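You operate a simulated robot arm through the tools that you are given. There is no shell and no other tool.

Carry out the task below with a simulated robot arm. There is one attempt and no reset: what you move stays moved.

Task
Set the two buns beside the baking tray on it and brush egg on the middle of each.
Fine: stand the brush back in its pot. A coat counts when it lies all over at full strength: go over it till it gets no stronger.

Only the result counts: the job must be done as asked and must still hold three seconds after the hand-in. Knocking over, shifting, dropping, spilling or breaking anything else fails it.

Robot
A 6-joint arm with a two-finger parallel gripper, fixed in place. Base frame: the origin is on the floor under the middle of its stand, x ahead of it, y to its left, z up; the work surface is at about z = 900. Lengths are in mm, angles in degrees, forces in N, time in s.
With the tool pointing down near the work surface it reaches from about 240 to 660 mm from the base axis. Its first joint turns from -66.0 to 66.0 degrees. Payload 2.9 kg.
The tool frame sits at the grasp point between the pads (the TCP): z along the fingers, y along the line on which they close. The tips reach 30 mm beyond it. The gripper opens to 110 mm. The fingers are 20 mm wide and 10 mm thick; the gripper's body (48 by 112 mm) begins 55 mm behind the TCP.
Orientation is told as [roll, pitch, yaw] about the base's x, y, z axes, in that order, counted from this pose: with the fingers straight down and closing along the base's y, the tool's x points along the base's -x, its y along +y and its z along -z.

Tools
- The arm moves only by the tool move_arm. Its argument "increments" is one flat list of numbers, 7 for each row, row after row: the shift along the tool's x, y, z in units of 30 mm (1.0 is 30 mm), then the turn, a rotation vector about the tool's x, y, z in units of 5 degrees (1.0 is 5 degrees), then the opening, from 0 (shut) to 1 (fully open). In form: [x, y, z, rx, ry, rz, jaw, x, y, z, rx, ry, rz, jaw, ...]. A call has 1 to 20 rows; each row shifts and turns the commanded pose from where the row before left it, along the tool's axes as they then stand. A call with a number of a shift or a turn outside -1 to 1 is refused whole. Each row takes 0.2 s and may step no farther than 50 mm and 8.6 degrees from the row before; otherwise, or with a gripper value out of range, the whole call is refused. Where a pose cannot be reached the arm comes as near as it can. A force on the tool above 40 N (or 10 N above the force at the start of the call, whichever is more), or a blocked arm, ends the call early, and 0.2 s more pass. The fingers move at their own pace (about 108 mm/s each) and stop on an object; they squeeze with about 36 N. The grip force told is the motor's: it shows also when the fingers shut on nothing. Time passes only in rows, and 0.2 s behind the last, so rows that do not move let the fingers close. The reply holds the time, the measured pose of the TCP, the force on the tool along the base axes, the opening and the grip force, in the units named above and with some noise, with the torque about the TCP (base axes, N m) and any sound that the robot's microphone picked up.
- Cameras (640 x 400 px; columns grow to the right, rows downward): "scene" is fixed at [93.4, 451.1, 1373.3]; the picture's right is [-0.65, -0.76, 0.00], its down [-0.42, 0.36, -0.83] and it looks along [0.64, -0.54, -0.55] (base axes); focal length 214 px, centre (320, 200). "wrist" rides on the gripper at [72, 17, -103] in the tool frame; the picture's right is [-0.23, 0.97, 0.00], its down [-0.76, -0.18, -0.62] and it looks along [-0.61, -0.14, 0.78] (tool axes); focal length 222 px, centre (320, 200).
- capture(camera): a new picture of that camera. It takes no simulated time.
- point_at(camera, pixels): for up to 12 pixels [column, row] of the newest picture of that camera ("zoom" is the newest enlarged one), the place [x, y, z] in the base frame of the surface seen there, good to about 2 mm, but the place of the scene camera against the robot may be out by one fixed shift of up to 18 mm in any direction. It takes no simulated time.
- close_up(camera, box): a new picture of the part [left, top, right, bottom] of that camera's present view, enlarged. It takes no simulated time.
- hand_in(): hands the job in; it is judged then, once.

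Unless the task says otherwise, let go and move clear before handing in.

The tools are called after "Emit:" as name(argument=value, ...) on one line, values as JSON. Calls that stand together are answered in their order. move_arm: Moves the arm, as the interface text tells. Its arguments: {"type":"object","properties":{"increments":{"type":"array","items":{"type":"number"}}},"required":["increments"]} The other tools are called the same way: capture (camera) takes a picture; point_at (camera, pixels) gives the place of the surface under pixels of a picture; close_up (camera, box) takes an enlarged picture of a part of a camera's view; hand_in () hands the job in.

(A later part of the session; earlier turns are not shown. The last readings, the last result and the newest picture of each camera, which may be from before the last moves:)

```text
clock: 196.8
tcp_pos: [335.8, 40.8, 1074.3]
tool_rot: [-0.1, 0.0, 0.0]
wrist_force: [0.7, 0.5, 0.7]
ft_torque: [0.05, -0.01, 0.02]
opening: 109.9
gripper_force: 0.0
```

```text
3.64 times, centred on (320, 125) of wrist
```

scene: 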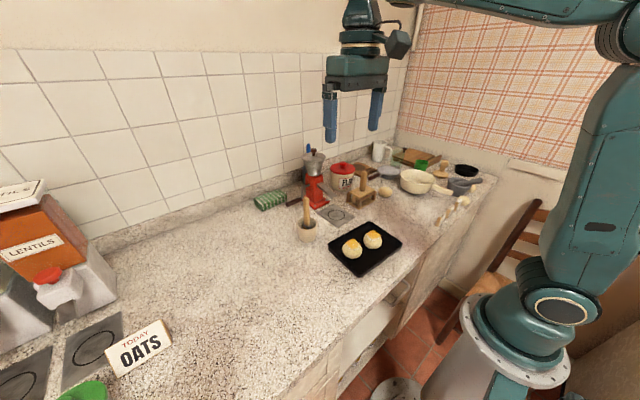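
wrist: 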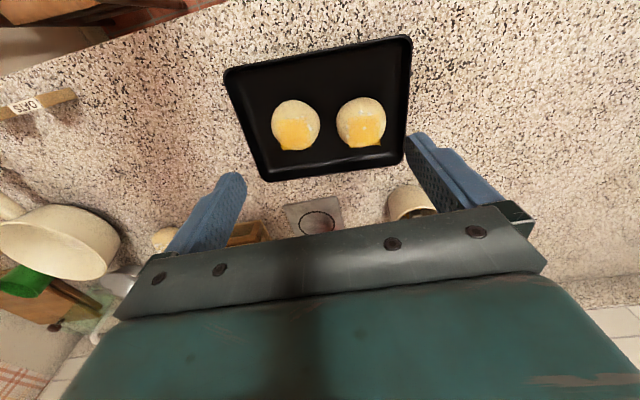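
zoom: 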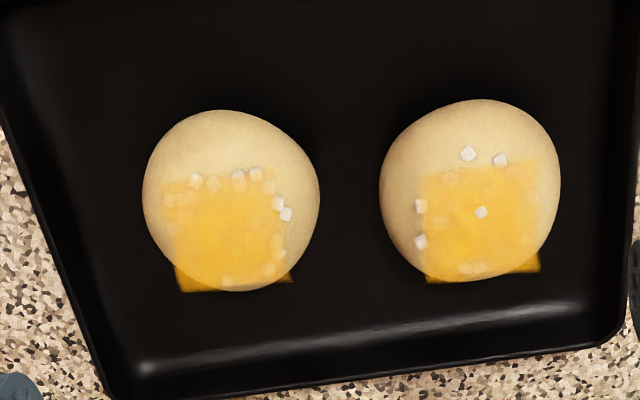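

Both coats show well now; enlarging each.

Emit:
close_up(camera="wrist", box=[268, 92, 324, 156])

Emit:
close_up(camera="wrist", box=[333, 90, 391, 156])

Emit:
close_up(camera="wrist", box=[278, 118, 314, 154])

Emit:
close_up(camera="wrist", box=[344, 114, 380, 152])

```text
6.25 times, centred on (296, 124) of wrist
```

zoom: 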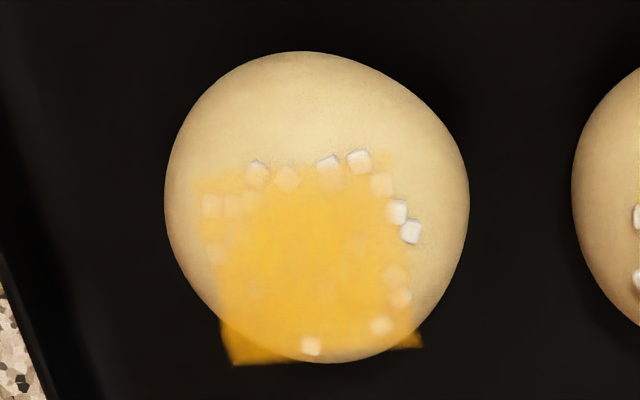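

```text
6.06 times, centred on (362, 123) of wrist
```

zoom: 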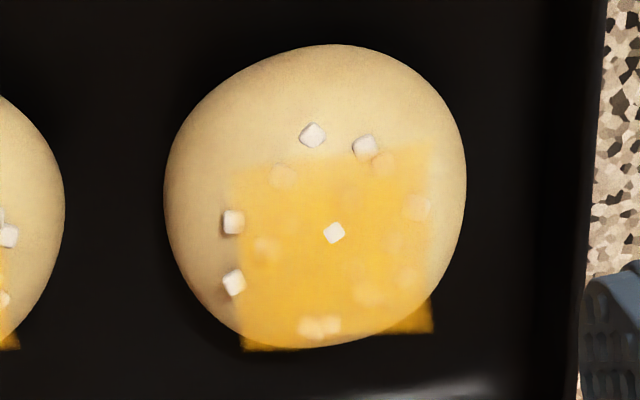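

```text
11.11 times, centred on (296, 136) of wrist
```

zoom: 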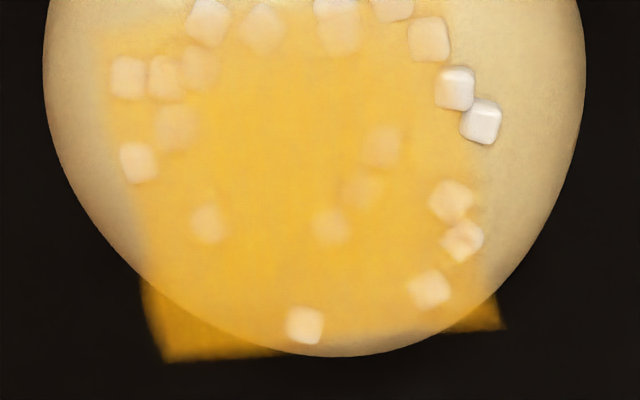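

```text
10.53 times, centred on (362, 133) of wrist
```

zoom: 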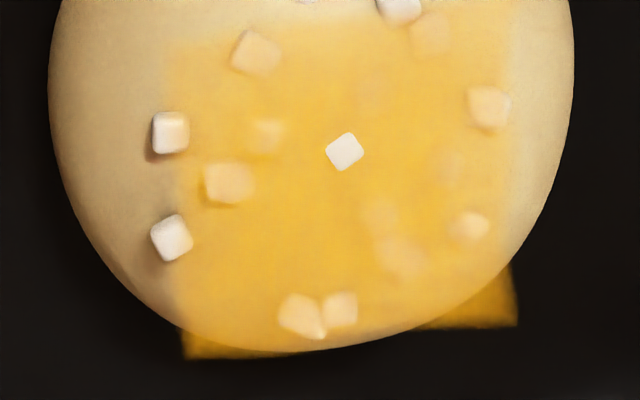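

Bun 1's coat looks even right to its edges, but bun 2's corner at (105,40) and edge at (470,60) of the enlarged view look slightly paler. To be sure it lies "all over" I'll take the brush once more for extra passes there.

Emit:
move_arm(increments=[0, 0, -1, 0, 0, 0, 0.7, 0, 0, -1, 0, 0, 0, 0.5, -0.94, 0.549, 0, 0, 0, 0, 0.5, -0.94, 0.549, 0, 0, 0, 0, 0.5, -0.94, 0.549, 0, 0, 0, 0, 0.5, -0.94, 0.549, 0, 0, 0, 0, 0.5, -0.94, 0.549, 0, 0, 0, 0, 0.5, -0.94, 0.549, 0, 0, 0, 0, 0.5, 0, 0, 0, 0, 0, 0, 0.5])

Emit:
capture(camera="wrist")

Emit:
close_up(camera="wrist", box=[255, 65, 385, 220])

Emit:
point_at(camera="wrist", pixels=[[319, 140], [319, 120], [314, 140], [325, 140], [320, 150], [319, 130]])

```text
clock: 198.8
tcp_pos: [504.6, 140.0, 1133.4]
tool_rot: [0.0, 0.0, 0.1]
wrist_force: [0.0, 1.2, 0.5]
ft_torque: [-0.01, 0.02, 0.0]
opening: 55.0
gripper_force: 0.1
```

```text
taken
```

wrist: 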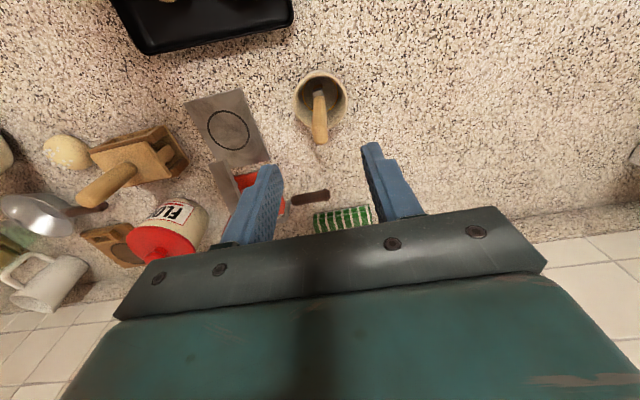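

```text
2.58 times, centred on (320, 142) of wrist
```

zoom: 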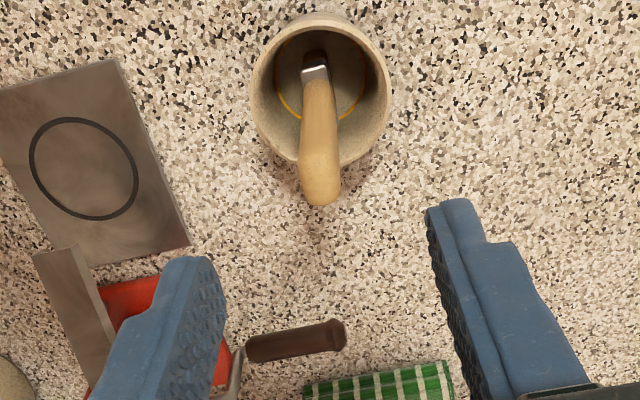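

```text
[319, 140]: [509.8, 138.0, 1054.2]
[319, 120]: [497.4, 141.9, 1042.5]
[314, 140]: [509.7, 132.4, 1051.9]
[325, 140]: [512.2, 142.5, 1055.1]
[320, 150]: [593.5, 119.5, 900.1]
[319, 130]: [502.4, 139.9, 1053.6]
```

The brush stands at about (504,139), as before. I'll descend around the handle and grip it.

Emit:
move_arm(increments=[0, -0.03, 0.9, 0, 0, 0, 0.5, 0, 0, 0.9, 0, 0, 0, 0.5, 0, 0, 0.9, 0, 0, 0, 0.5, 0, 0, 0.9, 0, 0, 0, 0.5, 0, 0, 0.58, 0, 0, 0, 0.5, 0, 0, 0, 0, 0, 0, 0.4, 0, 0, 0, 0, 0, 0, 0.25, 0, 0, 0, 0, 0, 0, 0.1, 0, 0, 0, 0, 0, 0, 0.05, 0, 0, 0, 0, 0, 0, 0.05])

Emit:
capture(camera="wrist")

```text
clock: 201.0
tcp_pos: [505.0, 139.2, 1009.8]
tool_rot: [0.0, 0.0, -0.1]
wrist_force: [0.6, 0.3, 0.3]
ft_torque: [-0.02, 0.01, -0.02]
opening: 12.2
gripper_force: 35.8
```

```text
taken
```

wrist: 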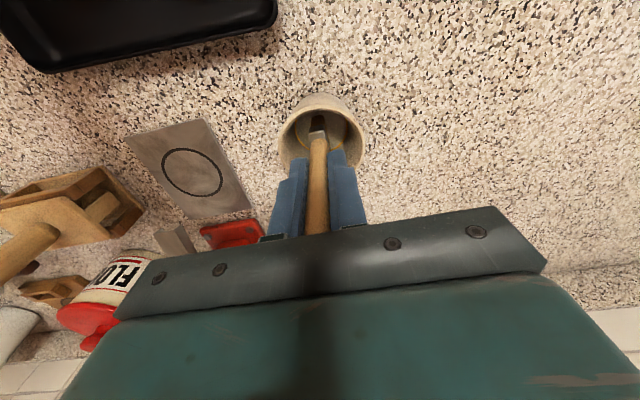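

Gripped. I'll lift slightly, dip again to load egg, and then lift clear.

Emit:
move_arm(increments=[0, 0, -0.4, 0, 0, 0, 0.05, 0, 0, 0.2, 0, 0, 0, 0.05, 0, 0, 0.19, 0, 0, 0, 0.05, 0, 0, 0.03, 0, 0, 0, 0.05, 0, 0, 0, 0, 0, 0, 0.05])

```text
clock: 202.2
tcp_pos: [506.3, 138.6, 1009.7]
tool_rot: [-0.1, 0.0, 0.0]
wrist_force: [-0.7, -0.3, 2.3]
ft_torque: [-0.01, 0.02, -0.01]
opening: 12.0
gripper_force: 35.3
```

Loaded (2.3 N on the pot's bottom). I'll lift out and go to bun 2's +y side, shifted toward the robot.

Emit:
move_arm(increments=[0, 0, -0.4, 0, 0, 0, 0.05, 0, 0, -0.9, 0, 0, 0, 0.05, 0, 0, -0.9, 0, 0, 0, 0.05, 0, 0, -0.87, 0, 0, 0, 0.05, 0.892, -0.645, 0, 0, 0, 0, 0.05, 0.892, -0.645, 0, 0, 0, 0, 0.05, 0.892, -0.645, 0, 0, 0, 0, 0.05, 0.892, -0.645, 0, 0, 0, 0, 0.05, 0.892, -0.645, 0, 0, 0, 0, 0.05, 0.892, -0.645, 0, 0, 0, 0, 0.05, 0, 0, 0, 0, 0, 0, 0.05])

Emit:
capture(camera="wrist")

Emit:
close_up(camera="wrist", box=[260, 60, 410, 165])

```text
clock: 204.6
tcp_pos: [342.7, 22.9, 1101.4]
tool_rot: [0.1, 0.0, 0.0]
wrist_force: [-0.4, 0.3, -0.4]
ft_torque: [0.03, -0.01, 0.0]
opening: 12.2
gripper_force: 36.0
```

```text
taken
```

wrist: 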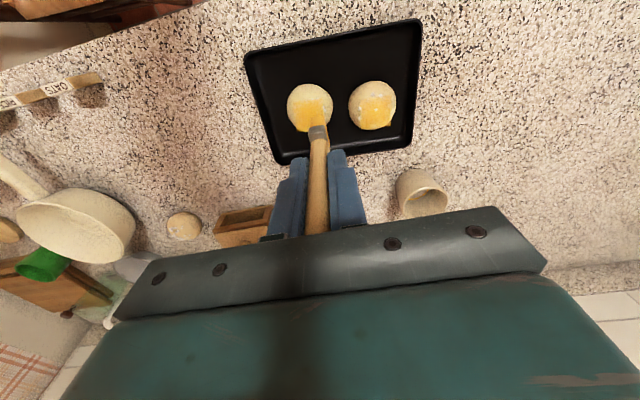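

```text
3.81 times, centred on (335, 112) of wrist
```

zoom: 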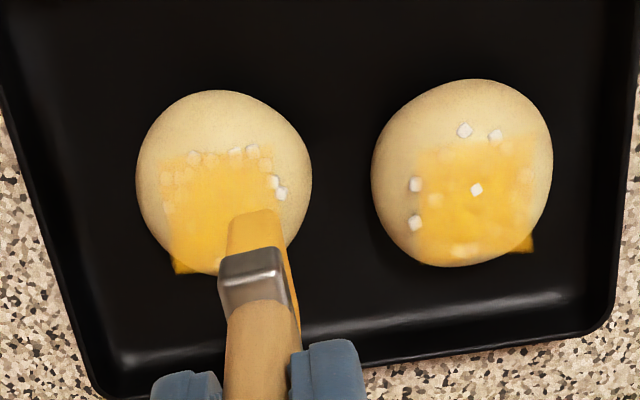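

Emit:
move_arm(increments=[-0.05, 0, 0.8, 0, 0, 0, 0.05, 0, 0, 0.8, 0, 0, 0, 0.05, 0, 0, 0.4, 0, 0, 0, 0.05, 0, 0, 0.19, 0, 0, 0, 0.05, 0, -0.16, 0, 0, 0, 0, 0.05, 0, -0.16, 0, 0, 0, 0, 0.05, 0, -0.16, 0, 0, 0, 0, 0.05, 0, -0.16, 0, 0, 0, 0, 0.05, 0, -0.16, 0, 0, 0, 0, 0.05])

Emit:
close_up(camera="wrist", box=[270, 75, 370, 155])

```text
clock: 206.6
tcp_pos: [345.5, -2.3, 1034.8]
tool_rot: [-0.1, 0.1, 0.0]
wrist_force: [0.3, -0.6, -0.5]
ft_torque: [0.01, -0.01, -0.02]
opening: 12.1
gripper_force: 35.9
```

```text
5.00 times, centred on (320, 115) of wrist
```

zoom: 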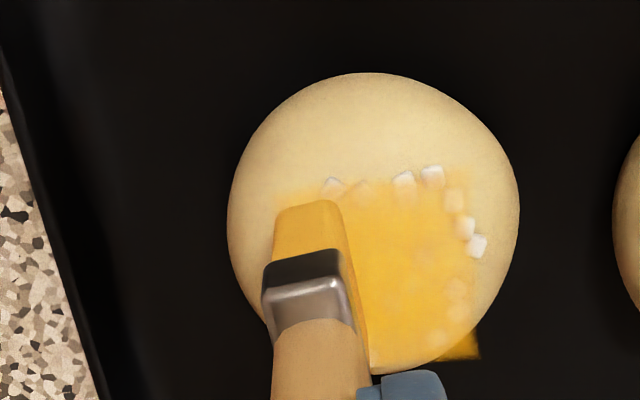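

Emit:
move_arm(increments=[0, -0.13, 0, 0, 0, 0, 0.05, 0, 0, 0.02, 0, 0, 0, 0.05, 0, 0.16, 0, 0, 0, 0, 0.05, 0, 0.16, 0, 0, 0, 0, 0.05, 0, 0.16, 0, 0, 0, 0, 0.05, 0, 0.16, 0, 0, 0, 0, 0.05, 0, 0.16, 0, 0, 0, 0, 0.05, 0, 0.16, 0, 0, 0, 0, 0.05])

Emit:
close_up(camera="wrist", box=[270, 75, 370, 155])

```text
clock: 208.4
tcp_pos: [344.9, 23.4, 1034.8]
tool_rot: [0.0, 0.0, 0.0]
wrist_force: [0.4, -0.7, 0.2]
ft_torque: [0.0, -0.01, 0.0]
opening: 12.1
gripper_force: 36.0
```

```text
5.00 times, centred on (320, 115) of wrist
```

zoom: 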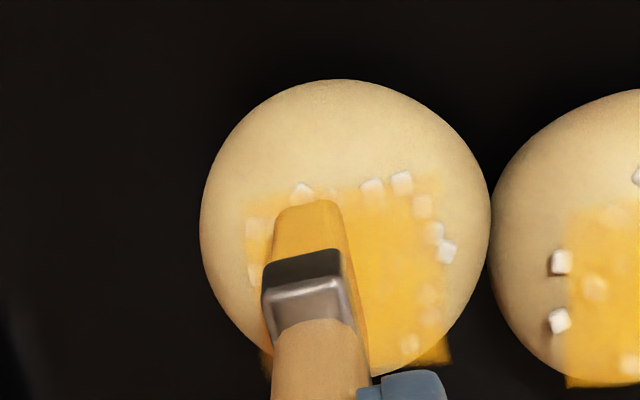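

Emit:
move_arm(increments=[0, 0, -0.2, 0, 0, 0, 0.05, -0.13, 0.5, 0, 0, 0, 0, 0.05, 0, 0, 0.205, 0, 0, 0, 0.05, 0, -0.16, 0, 0, 0, 0, 0.05, 0, -0.16, 0, 0, 0, 0, 0.05, 0, -0.16, 0, 0, 0, 0, 0.05, 0, -0.16, 0, 0, 0, 0, 0.05, 0, -0.16, 0, 0, 0, 0, 0.05, 0, -0.16, 0, 0, 0, 0, 0.05, 0, -0.16, 0, 0, 0, 0, 0.05])

Emit:
close_up(camera="wrist", box=[270, 75, 370, 155])

```text
clock: 210.6
tcp_pos: [349.9, 5.1, 1034.4]
tool_rot: [0.1, 0.0, 0.0]
wrist_force: [-0.4, 0.9, 0.5]
ft_torque: [0.01, 0.0, 0.03]
opening: 12.3
gripper_force: 35.2
```

```text
5.00 times, centred on (320, 115) of wrist
```

zoom: 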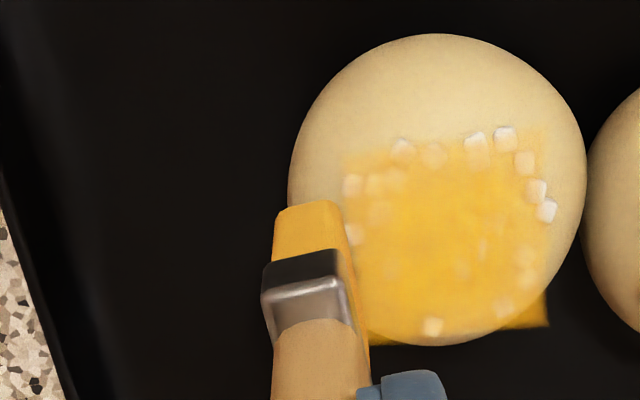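

Emit:
move_arm(increments=[0, 0, -0.4, 0, 0, 0, 0.05, 0.5, 0, -0.9, 0, 0, 0, 0.05, 0.5, 0, -0.9, 0, 0, 0, 0.05, 0, 0, 0, 0, 0, 0, 0.05])

Emit:
capture(camera="wrist")

Emit:
close_up(camera="wrist", box=[290, 70, 440, 175])

Emit:
close_up(camera="scene", box=[335, 220, 395, 270])

```text
clock: 211.6
tcp_pos: [319.0, 4.5, 1101.4]
tool_rot: [0.0, -0.1, 0.1]
wrist_force: [-0.9, -0.1, 0.0]
ft_torque: [-0.01, -0.01, -0.01]
opening: 12.2
gripper_force: 35.9
```

```text
taken
```

wrist: 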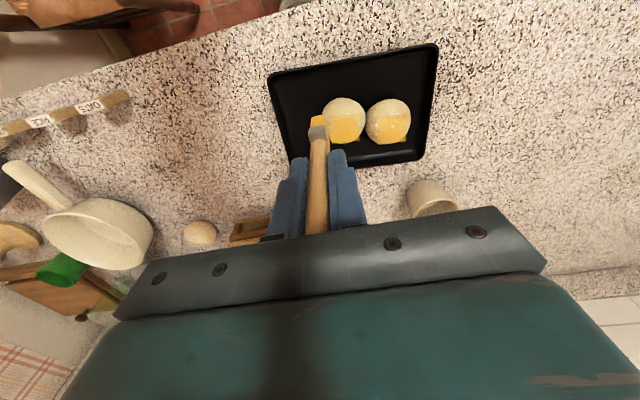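

```text
3.81 times, centred on (365, 122) of wrist
```

zoom: 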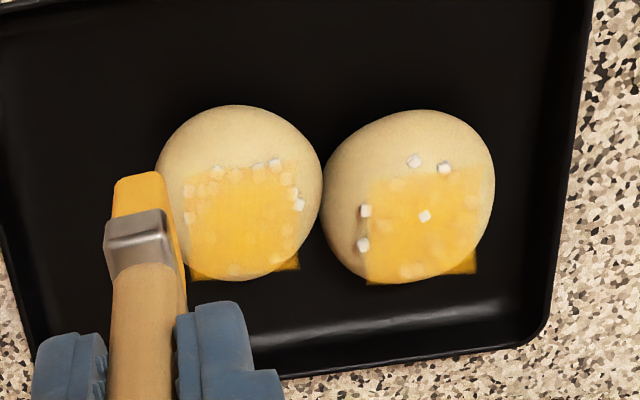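

```text
8.00 times, centred on (365, 245) of scene
```

zoom: 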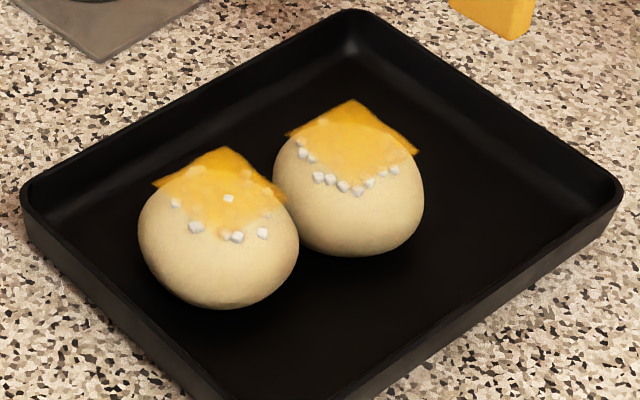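

Emit:
close_up(camera="wrist", box=[318, 92, 372, 150])

Emit:
close_up(camera="wrist", box=[362, 92, 416, 150])

Emit:
close_up(camera="scene", box=[341, 230, 371, 255])

```text
6.90 times, centred on (345, 121) of wrist
```

zoom: 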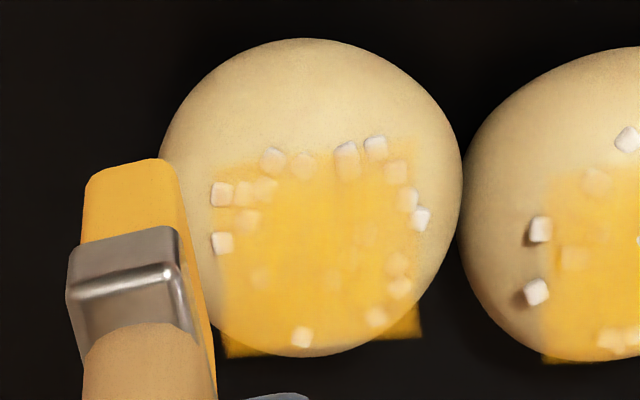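

```text
6.90 times, centred on (389, 121) of wrist
```

zoom: 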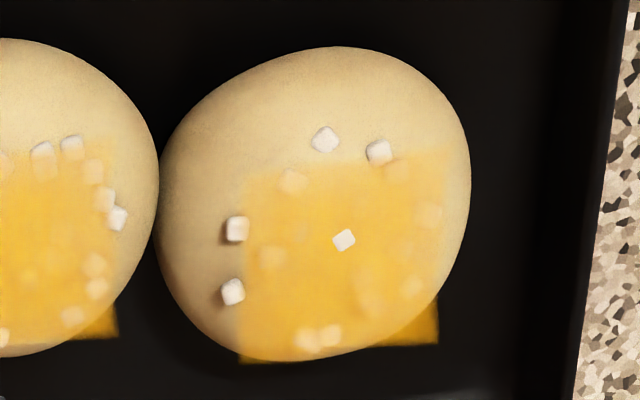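

```text
16.00 times, centred on (356, 242) of scene
```

zoom: 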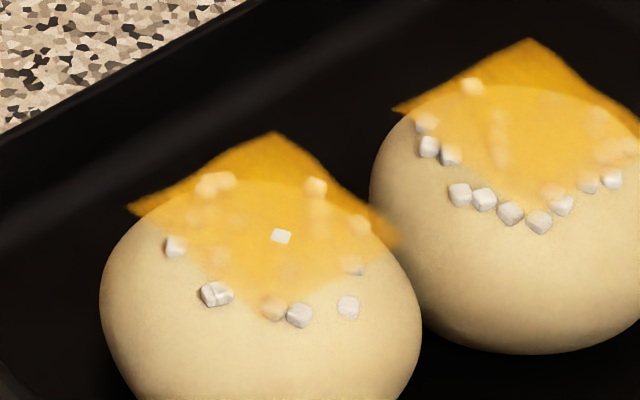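

The middle of each coat is dense while the outer ±y bands of bun 2 still look a touch paler. I'll run short strokes along x right on those bands, starting with its +y side.

Emit:
move_arm(increments=[-0.56, 0.58, 0.3, 0, 0, 0, 0.05, -0.56, 0.58, 0.3, 0, 0, 0, 0.05, 0, 0, 0.8, 0, 0, 0, 0.05, 0, 0, 0.6, 0, 0, 0, 0.05, 0, 0, 0.2, 0, 0, 0, 0.05, 0, 0, 0, 0, 0, 0, 0.05])

Emit:
close_up(camera="wrist", box=[270, 75, 370, 155])

```text
clock: 213.0
tcp_pos: [353.8, 38.6, 1034.6]
tool_rot: [0.0, 0.0, 0.1]
wrist_force: [0.1, 0.9, 0.1]
ft_torque: [-0.02, -0.01, -0.02]
opening: 12.1
gripper_force: 36.3
```

```text
5.00 times, centred on (320, 115) of wrist
```

zoom: 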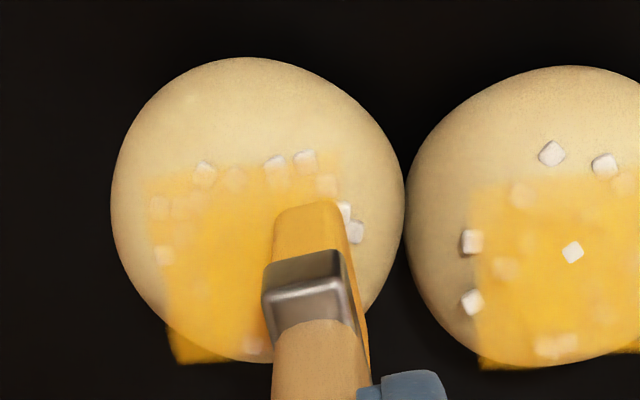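

Emit:
move_arm(increments=[0, 0, 0.03, 0, 0, 0, 0.05, 0, 0, 0.02, 0, 0, 0, 0.05, 0, 0, 0, 0, 0, 0, 0.05])

```text
clock: 213.8
tcp_pos: [353.7, 39.0, 1032.5]
tool_rot: [0.0, -0.1, 0.0]
wrist_force: [-1.0, 1.9, 6.7]
ft_torque: [0.06, 0.09, 0.01]
opening: 12.3
gripper_force: 36.1
```

Emit:
move_arm(increments=[0, 0, -0.012, 0, 0, 0, 0.05, 0.12, 0, 0, 0, 0, 0, 0.05, 0.12, 0, 0, 0, 0, 0, 0.05, -0.12, 0, 0, 0, 0, 0, 0.05, -0.12, 0, 0, 0, 0, 0, 0.05, -0.12, 0, 0, 0, 0, 0, 0.05, -0.12, 0, 0, 0, 0, 0, 0.05, 0.12, 0, 0, 0, 0, 0, 0.05, 0.12, 0, 0, 0, 0, 0, 0.05, 0.12, 0, 0, 0, 0, 0, 0.05, 0.12, 0, 0, 0, 0, 0, 0.05, -0.12, 0, 0, 0, 0, 0, 0.05, -0.12, 0, 0, 0, 0, 0, 0.05])

Emit:
close_up(camera="wrist", box=[270, 75, 370, 155])

```text
clock: 216.6
tcp_pos: [353.5, 39.9, 1033.7]
tool_rot: [-0.1, -0.1, 0.0]
wrist_force: [0.6, 0.0, 0.1]
ft_torque: [-0.01, 0.04, 0.01]
opening: 12.0
gripper_force: 35.7
```

```text
5.00 times, centred on (320, 115) of wrist
```

zoom: 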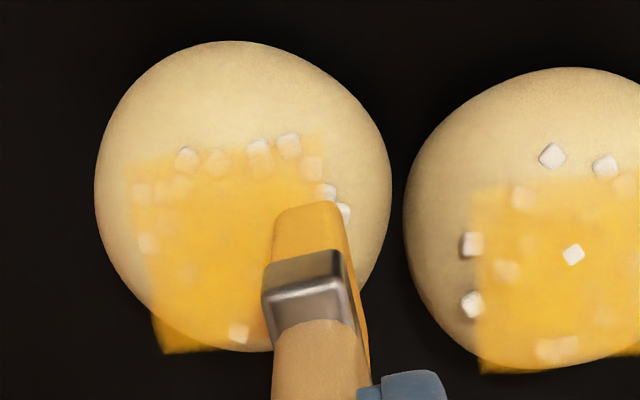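

Emit:
move_arm(increments=[0, 0, -0.25, 0, 0, 0, 0.05, 0.17, -0.93, 0, 0, 0, 0, 0.05, 0, 0, 0.23, 0, 0, 0, 0.05, 0, 0, 0.02, 0, 0, 0, 0.05, 0, 0, 0, 0, 0, 0, 0.05])

Emit:
close_up(camera="wrist", box=[270, 75, 370, 155])

```text
clock: 217.8
tcp_pos: [348.2, 12.5, 1034.3]
tool_rot: [0.0, 0.0, 0.0]
wrist_force: [-0.5, -0.6, -0.2]
ft_torque: [-0.05, 0.02, -0.03]
opening: 11.9
gripper_force: 36.1
```

```text
5.00 times, centred on (320, 115) of wrist
```

zoom: 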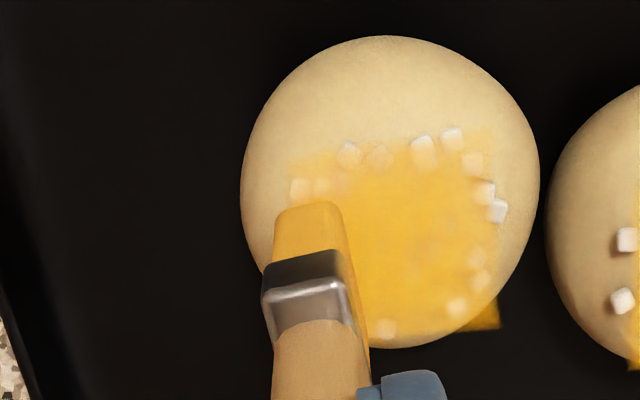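

The +y band is now visibly denser, so this helps. Same on the -y side: lower to light contact.

Emit:
move_arm(increments=[0, 0, 0.03, 0, 0, 0, 0.05, 0, 0, 0, 0, 0, 0, 0.05])

```text
clock: 218.4
tcp_pos: [348.2, 11.3, 1033.4]
tool_rot: [0.0, 0.0, 0.0]
wrist_force: [0.6, 0.7, 0.0]
ft_torque: [-0.02, 0.02, 0.01]
opening: 12.1
gripper_force: 36.0
```

Emit:
move_arm(increments=[0, 0, 0.03, 0, 0, 0, 0.05, 0, 0, 0, 0, 0, 0, 0.05])

```text
clock: 219.0
tcp_pos: [348.0, 11.9, 1032.6]
tool_rot: [0.1, 0.0, 0.0]
wrist_force: [-1.1, -0.9, 9.8]
ft_torque: [-0.03, 0.19, 0.0]
opening: 12.0
gripper_force: 35.9
```

Emit:
move_arm(increments=[0, 0, -0.018, 0, 0, 0, 0.05, 0.12, 0, 0, 0, 0, 0, 0.05, 0.12, 0, 0, 0, 0, 0, 0.05, -0.12, 0, 0, 0, 0, 0, 0.05, -0.12, 0, 0, 0, 0, 0, 0.05, -0.12, 0, 0, 0, 0, 0, 0.05, -0.12, 0, 0, 0, 0, 0, 0.05, 0.12, 0, 0, 0, 0, 0, 0.05, 0.12, 0, 0, 0, 0, 0, 0.05, 0.12, 0, 0, 0, 0, 0, 0.05, 0.12, 0, 0, 0, 0, 0, 0.05, -0.12, 0, 0, 0, 0, 0, 0.05, -0.12, 0, 0, 0, 0, 0, 0.05])

Emit:
close_up(camera="wrist", box=[270, 75, 370, 155])

```text
clock: 221.8
tcp_pos: [349.1, 11.4, 1033.0]
tool_rot: [0.0, 0.0, -0.1]
wrist_force: [-0.2, 0.2, -1.0]
ft_torque: [-0.03, 0.0, -0.02]
opening: 12.2
gripper_force: 36.2
```

```text
5.00 times, centred on (320, 115) of wrist
```

zoom: 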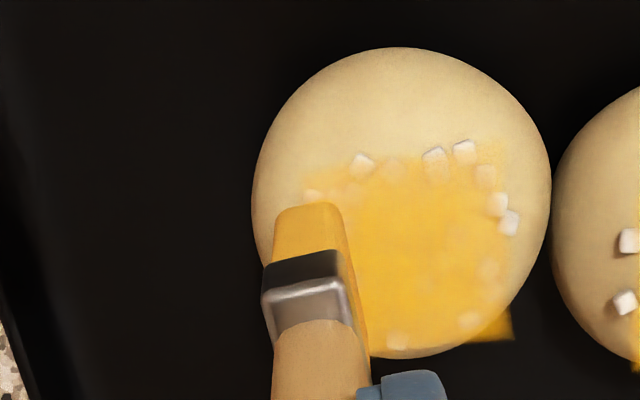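

Emit:
move_arm(increments=[0, 0, -0.4, 0, 0, 0, 0.05, 0.5, -0.2, -0.9, 0, 0, 0, 0.05, 0.5, -0.2, -0.9, 0, 0, 0, 0.05, 0, 0, 0, 0, 0, 0, 0.05])

Emit:
capture(camera="wrist")

Emit:
close_up(camera="wrist", box=[300, 80, 440, 170])

Emit:
close_up(camera="wrist", box=[318, 92, 372, 150])

Emit:
close_up(camera="scene", box=[341, 225, 385, 260])

```text
clock: 222.8
tcp_pos: [318.1, -0.2, 1099.9]
tool_rot: [0.1, -0.1, -0.1]
wrist_force: [-0.9, 0.1, 0.0]
ft_torque: [0.0, -0.01, -0.02]
opening: 12.0
gripper_force: 36.0
```

```text
taken
```

wrist: 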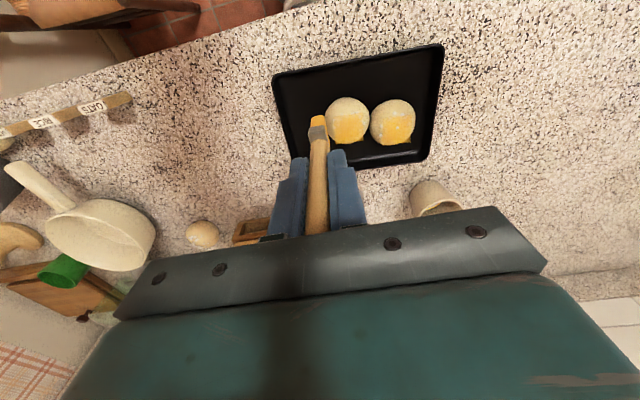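

```text
4.44 times, centred on (370, 125) of wrist
```

zoom: 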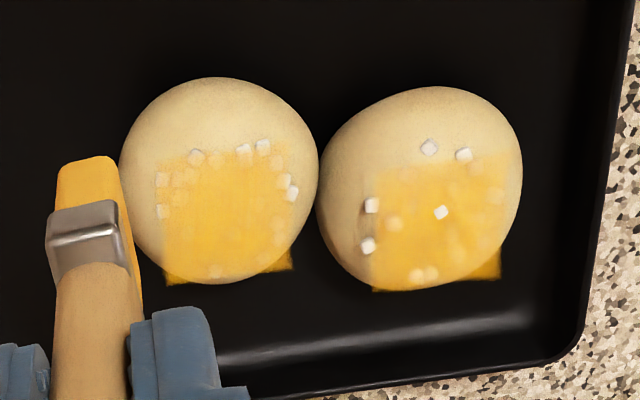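

```text
6.90 times, centred on (345, 121) of wrist
```

zoom: 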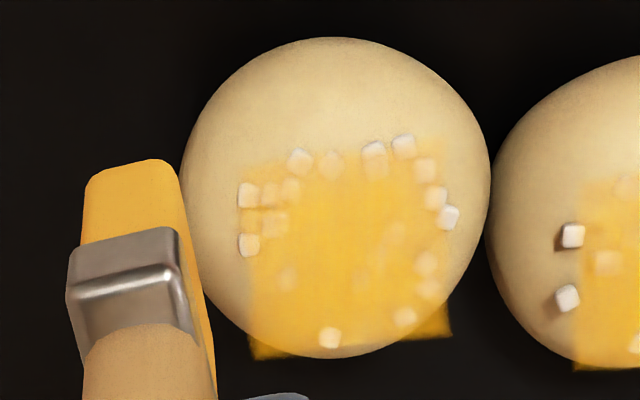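

```text
11.43 times, centred on (363, 242) of scene
```

zoom: 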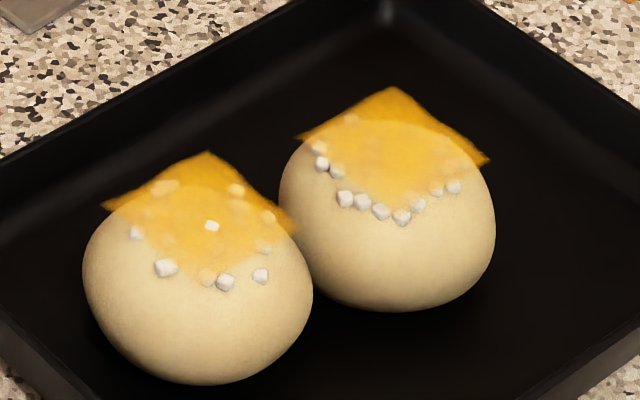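

Bun 2's coat is now even and dense; bun 1's looks slightly lighter by comparison, so I'll give bun 1 (centre about (368,85)) the same treatment.

Emit:
move_arm(increments=[-0.366, 0.827, 0, 0, 0, 0, 0.05, -0.366, 0.827, 0, 0, 0, 0, 0.05, -0.366, 0.827, 0, 0, 0, 0, 0.05, -0.366, 0.827, 0, 0, 0, 0, 0.05, 0, 0, 0.8, 0, 0, 0, 0.05, 0, 0, 0.8, 0, 0, 0, 0.05, 0, 0, 0.4, 0, 0, 0, 0.05, 0, 0, 0.13, 0, 0, 0, 0.05, 0, -0.16, 0, 0, 0, 0, 0.05, 0, -0.16, 0, 0, 0, 0, 0.05, 0, -0.16, 0, 0, 0, 0, 0.05])

Emit:
close_up(camera="wrist", box=[270, 75, 370, 155])

```text
clock: 225.2
tcp_pos: [363.5, 84.4, 1033.6]
tool_rot: [0.0, -0.2, -0.1]
wrist_force: [0.7, 1.8, 5.1]
ft_torque: [0.19, -0.03, 0.02]
opening: 12.0
gripper_force: 36.3
```

```text
5.00 times, centred on (320, 115) of wrist
```

zoom: 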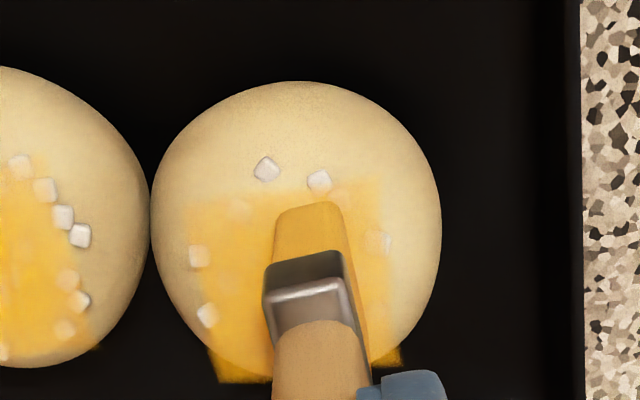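

Emit:
move_arm(increments=[0, -0.16, 0, 0, 0, 0, 0.05, 0, -0.16, 0, 0, 0, 0, 0.05, 0, -0.16, 0, 0, 0, 0, 0.05, 0, -0.16, 0, 0, 0, 0, 0.05, 0, 0.16, 0, 0, 0, 0, 0.05, 0, 0.16, 0, 0, 0, 0, 0.05, 0, 0.16, 0, 0, 0, 0, 0.05, 0, 0.16, 0, 0, 0, 0, 0.05, 0, 0.16, 0, 0, 0, 0, 0.05, 0, 0.16, 0, 0, 0, 0, 0.05, 0, 0.16, 0, 0, 0, 0, 0.05])

Emit:
close_up(camera="wrist", box=[270, 75, 370, 155])

Emit:
close_up(camera="scene", box=[330, 210, 400, 275])

```text
clock: 227.6
tcp_pos: [362.8, 98.3, 1036.4]
tool_rot: [0.0, -0.1, 0.1]
wrist_force: [0.2, -1.6, 1.9]
ft_torque: [-0.13, -0.01, 0.02]
opening: 12.3
gripper_force: 35.7
```

```text
5.00 times, centred on (320, 115) of wrist
```

zoom: 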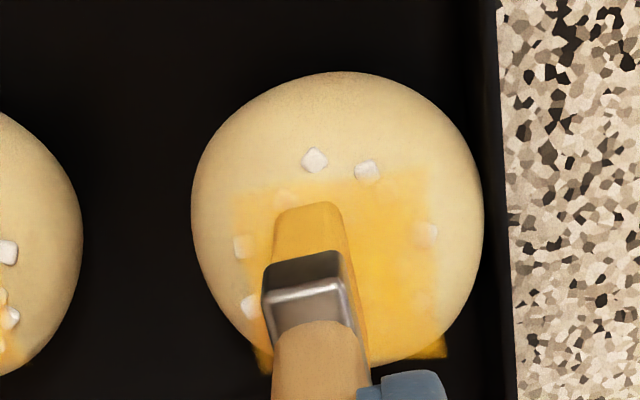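

```text
6.15 times, centred on (365, 242) of scene
```

zoom: 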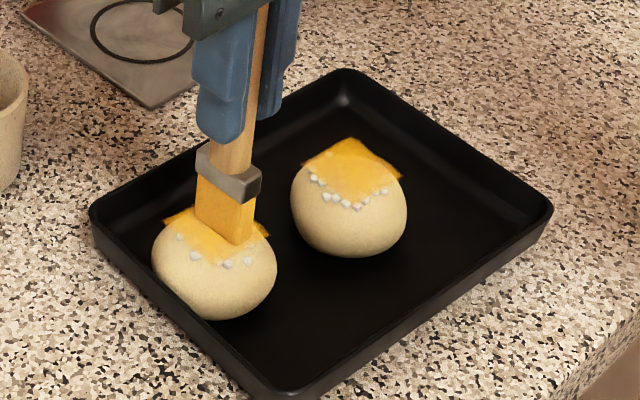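

Emit:
move_arm(increments=[0, 0, -0.2, 0, 0, 0, 0.05, -0.37, 0.35, 0, 0, 0, 0, 0.05, 0, 0, 0.2, 0, 0, 0, 0.05, 0, -0.16, 0, 0, 0, 0, 0.05, 0, -0.16, 0, 0, 0, 0, 0.05, 0, -0.16, 0, 0, 0, 0, 0.05, 0, -0.16, 0, 0, 0, 0, 0.05, 0, -0.16, 0, 0, 0, 0, 0.05, 0, -0.16, 0, 0, 0, 0, 0.05, 0, -0.16, 0, 0, 0, 0, 0.05])

Emit:
close_up(camera="wrist", box=[270, 75, 370, 155])

Emit:
close_up(camera="scene", box=[330, 210, 400, 275])

```text
clock: 229.8
tcp_pos: [374.6, 75.9, 1034.5]
tool_rot: [-0.1, 0.0, 0.0]
wrist_force: [-0.2, 2.4, 4.7]
ft_torque: [0.2, 0.03, -0.03]
opening: 12.2
gripper_force: 35.8
```

```text
5.00 times, centred on (320, 115) of wrist
```

zoom: 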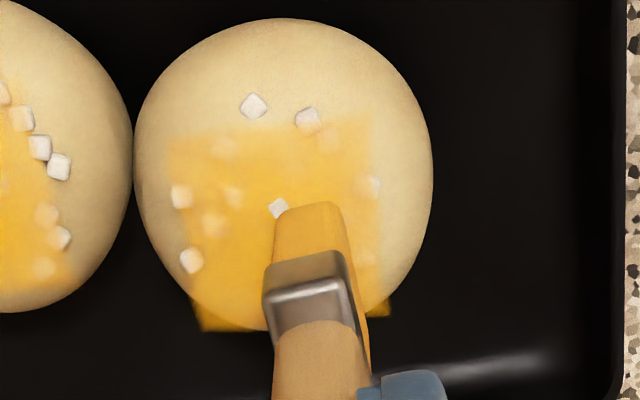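

```text
6.15 times, centred on (365, 242) of scene
```

zoom: 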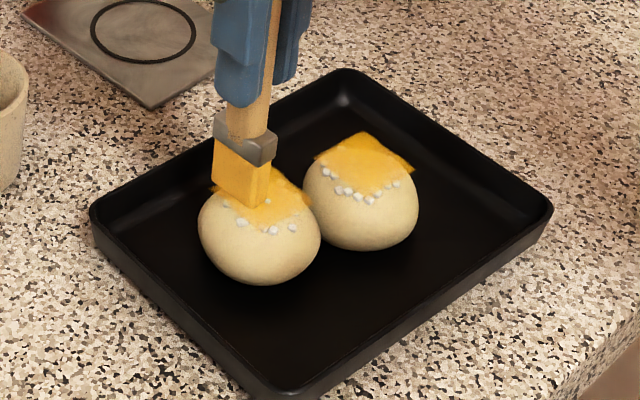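

Emit:
move_arm(increments=[0, 0, -0.2, 0, 0, 0, 0.05, 0, -0.6, 0, 0, 0, 0, 0.05, 0, 0, 0.2, 0, 0, 0, 0.05, 0, 0.16, 0, 0, 0, 0, 0.05, 0, 0.16, 0, 0, 0, 0, 0.05, 0, 0.16, 0, 0, 0, 0, 0.05, 0, 0.16, 0, 0, 0, 0, 0.05, 0, 0.16, 0, 0, 0, 0, 0.05, 0, 0.16, 0, 0, 0, 0, 0.05, 0, 0.16, 0, 0, 0, 0, 0.05])

Emit:
close_up(camera="wrist", box=[270, 75, 370, 155])

Emit:
close_up(camera="scene", box=[330, 210, 400, 275])

```text
clock: 232.0
tcp_pos: [374.9, 90.8, 1032.9]
tool_rot: [-0.1, 0.0, 0.0]
wrist_force: [-0.2, -1.4, 0.8]
ft_torque: [-0.11, -0.01, 0.03]
opening: 12.2
gripper_force: 35.9
```

```text
5.00 times, centred on (320, 115) of wrist
```

zoom: 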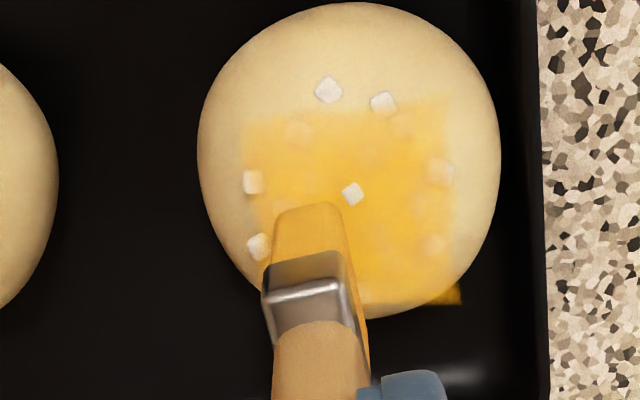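

```text
6.15 times, centred on (365, 242) of scene
```

zoom: 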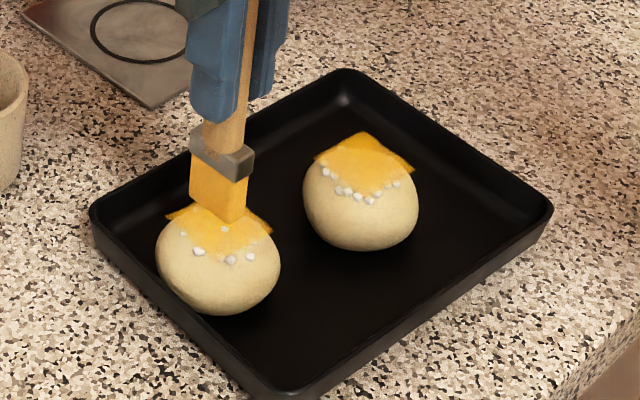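

Emit:
move_arm(increments=[0, 0, -0.2, 0, 0, 0, 0.05, 0.33, -0.09, 0, 0, 0, 0, 0.05, 0, 0, 0.2, 0, 0, 0, 0.05, 0, 0, 0.03, 0, 0, 0, 0.05, 0, 0, 0, 0, 0, 0, 0.05])

Emit:
close_up(camera="wrist", box=[270, 75, 370, 155])

```text
clock: 233.2
tcp_pos: [362.8, 89.1, 1033.1]
tool_rot: [0.0, 0.0, 0.0]
wrist_force: [0.1, 0.4, 0.6]
ft_torque: [-0.01, 0.01, 0.01]
opening: 12.0
gripper_force: 35.9
```

```text
5.00 times, centred on (320, 115) of wrist
```

zoom: 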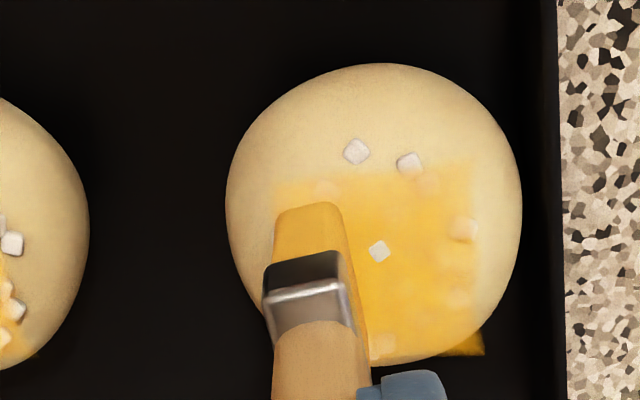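

Positioned over the -y band of bun 1. I'll lower to contact and slide along x.

Emit:
move_arm(increments=[0, 0, 0.025, 0, 0, 0, 0.05, 0.12, 0, 0, 0, 0, 0, 0.05, 0.12, 0, 0, 0, 0, 0, 0.05, -0.12, 0, 0, 0, 0, 0, 0.05, -0.12, 0, 0, 0, 0, 0, 0.05, -0.12, 0, 0, 0, 0, 0, 0.05, -0.12, 0, 0, 0, 0, 0, 0.05, 0.12, 0, 0, 0, 0, 0, 0.05, 0.12, 0, 0, 0, 0, 0, 0.05, 0.12, 0, 0, 0, 0, 0, 0.05, 0.12, 0, 0, 0, 0, 0, 0.05, -0.12, 0, 0, 0, 0, 0, 0.05, -0.12, 0, 0, 0, 0, 0, 0.05])

Emit:
close_up(camera="wrist", box=[270, 75, 370, 155])

```text
clock: 236.0
tcp_pos: [363.7, 87.1, 1033.2]
tool_rot: [0.1, -0.1, 0.0]
wrist_force: [0.0, 0.1, -0.2]
ft_torque: [-0.01, 0.0, -0.01]
opening: 12.3
gripper_force: 35.9
```

```text
5.00 times, centred on (320, 115) of wrist
```

zoom: 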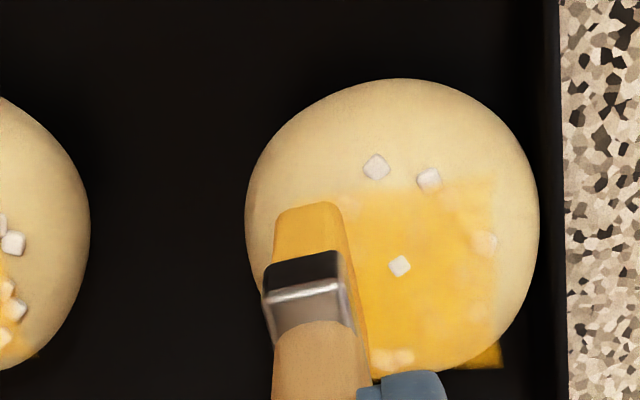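

Emit:
move_arm(increments=[0, 0, -0.25, 0, 0, 0, 0.05, -0.28, 0.78, 0, 0, 0, 0, 0.05, 0, 0, 0.23, 0, 0, 0, 0.05, 0, 0, 0.02, 0, 0, 0, 0.05, 0, 0, 0, 0, 0, 0, 0.05])

Emit:
close_up(camera="wrist", box=[270, 75, 370, 155])

```text
clock: 237.2
tcp_pos: [372.6, 113.6, 1033.8]
tool_rot: [-0.1, -0.2, 0.0]
wrist_force: [0.0, 1.3, 15.1]
ft_torque: [0.0, 0.06, -0.03]
opening: 12.0
gripper_force: 35.9
```

```text
5.00 times, centred on (320, 115) of wrist
```

zoom: 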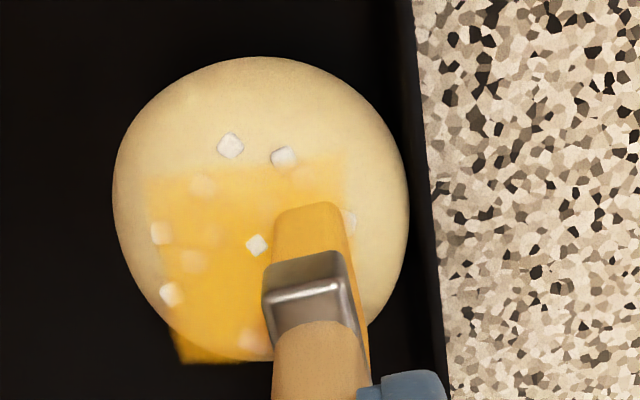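

Force is 15 N here; I'll ease off over a millimetre and then slide along x.

Emit:
move_arm(increments=[0, 0, -0.035, 0, 0, 0, 0.05, 0.12, 0, 0, 0, 0, 0, 0.05, 0.12, 0, 0, 0, 0, 0, 0.05, -0.12, 0, 0, 0, 0, 0, 0.05, -0.12, 0, 0, 0, 0, 0, 0.05, -0.12, 0, 0, 0, 0, 0, 0.05, -0.12, 0, 0, 0, 0, 0, 0.05, 0.12, 0, 0, 0, 0, 0, 0.05, 0.12, 0, 0, 0, 0, 0, 0.05, 0.12, 0, 0, 0, 0, 0, 0.05, 0.12, 0, 0, 0, 0, 0, 0.05, -0.12, 0, 0, 0, 0, 0, 0.05, -0.12, 0, 0, 0, 0, 0, 0.05])

Emit:
close_up(camera="wrist", box=[270, 75, 370, 155])

Emit:
close_up(camera="scene", box=[330, 210, 400, 275])

```text
clock: 240.0
tcp_pos: [370.4, 112.7, 1032.5]
tool_rot: [0.0, 0.0, -0.1]
wrist_force: [-3.4, 0.3, 7.4]
ft_torque: [0.03, 0.34, 0.0]
opening: 12.3
gripper_force: 36.0
```

```text
5.00 times, centred on (320, 115) of wrist
```

zoom: 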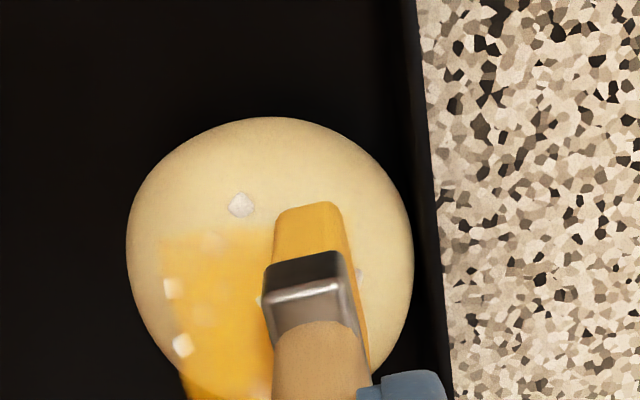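

```text
6.15 times, centred on (365, 242) of scene
```

zoom: 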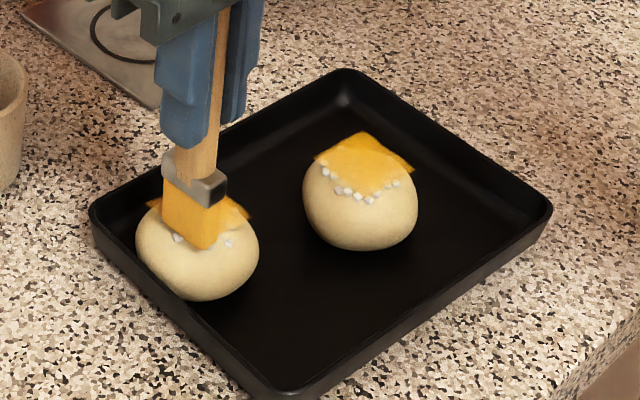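

Emit:
move_arm(increments=[0, 0, -0.4, 0, 0, 0, 0.05, 0.8, -0.4, -0.9, 0, 0, 0, 0.05, 0.8, -0.8, -0.9, 0, 0, 0, 0.05, 0, -0.8, 0, 0, 0, 0, 0.05, 0, 0, 0, 0, 0, 0, 0.05])

Emit:
capture(camera="wrist")

Emit:
close_up(camera="wrist", box=[270, 80, 410, 175])

Emit:
close_up(camera="scene", box=[335, 220, 395, 270])

```text
clock: 241.2
tcp_pos: [323.3, 51.9, 1099.2]
tool_rot: [0.0, 0.0, 0.0]
wrist_force: [-0.1, -0.2, -0.5]
ft_torque: [-0.04, 0.0, 0.01]
opening: 12.0
gripper_force: 36.0
```

```text
taken
```

wrist: 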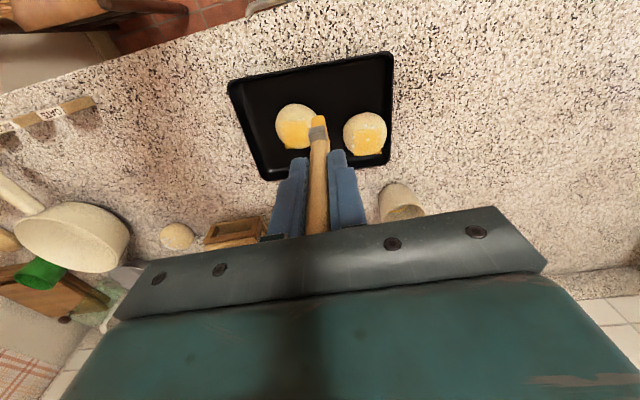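

```text
4.21 times, centred on (340, 128) of wrist
```

zoom: 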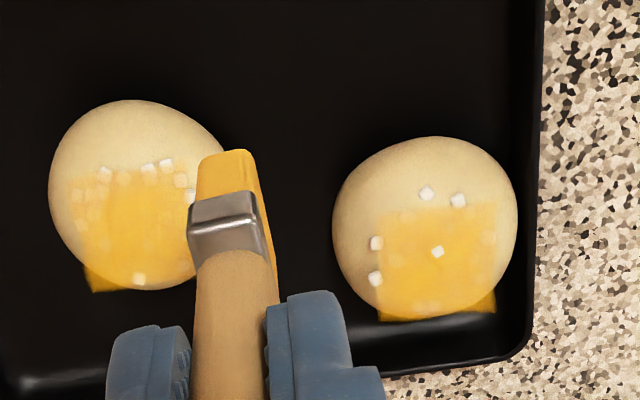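

```text
8.00 times, centred on (365, 245) of scene
```

zoom: 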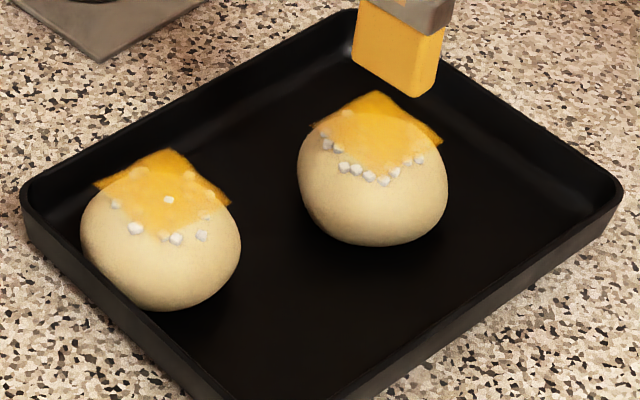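

Bun 1's coat grew denser still (pearls nearly hidden). I'll look closely at both again.

Emit:
close_up(camera="wrist", box=[338, 108, 394, 162])

Emit:
close_up(camera="wrist", box=[270, 98, 326, 158])

Emit:
close_up(camera="scene", box=[341, 235, 363, 255])

Emit:
close_up(camera="scene", box=[365, 228, 387, 248])

```text
7.41 times, centred on (366, 135) of wrist
```

zoom: 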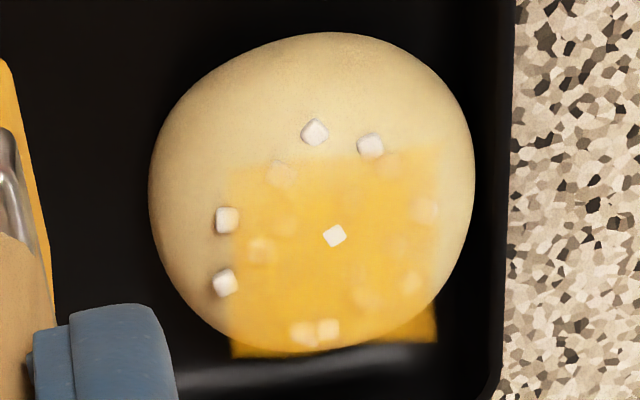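

```text
6.67 times, centred on (298, 128) of wrist
```

zoom: 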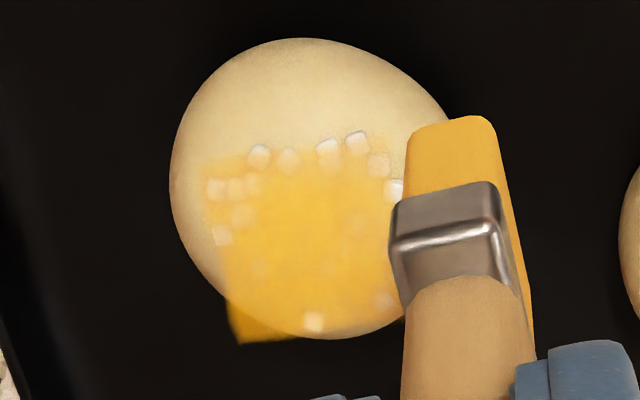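

```text
16.00 times, centred on (352, 245) of scene
```

zoom: 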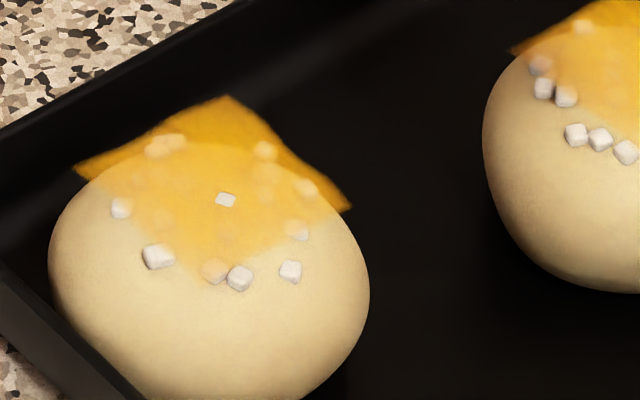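

```text
16.00 times, centred on (376, 238) of scene
```

zoom: 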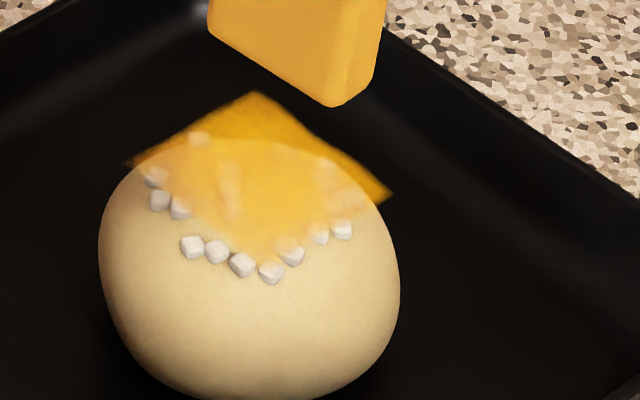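

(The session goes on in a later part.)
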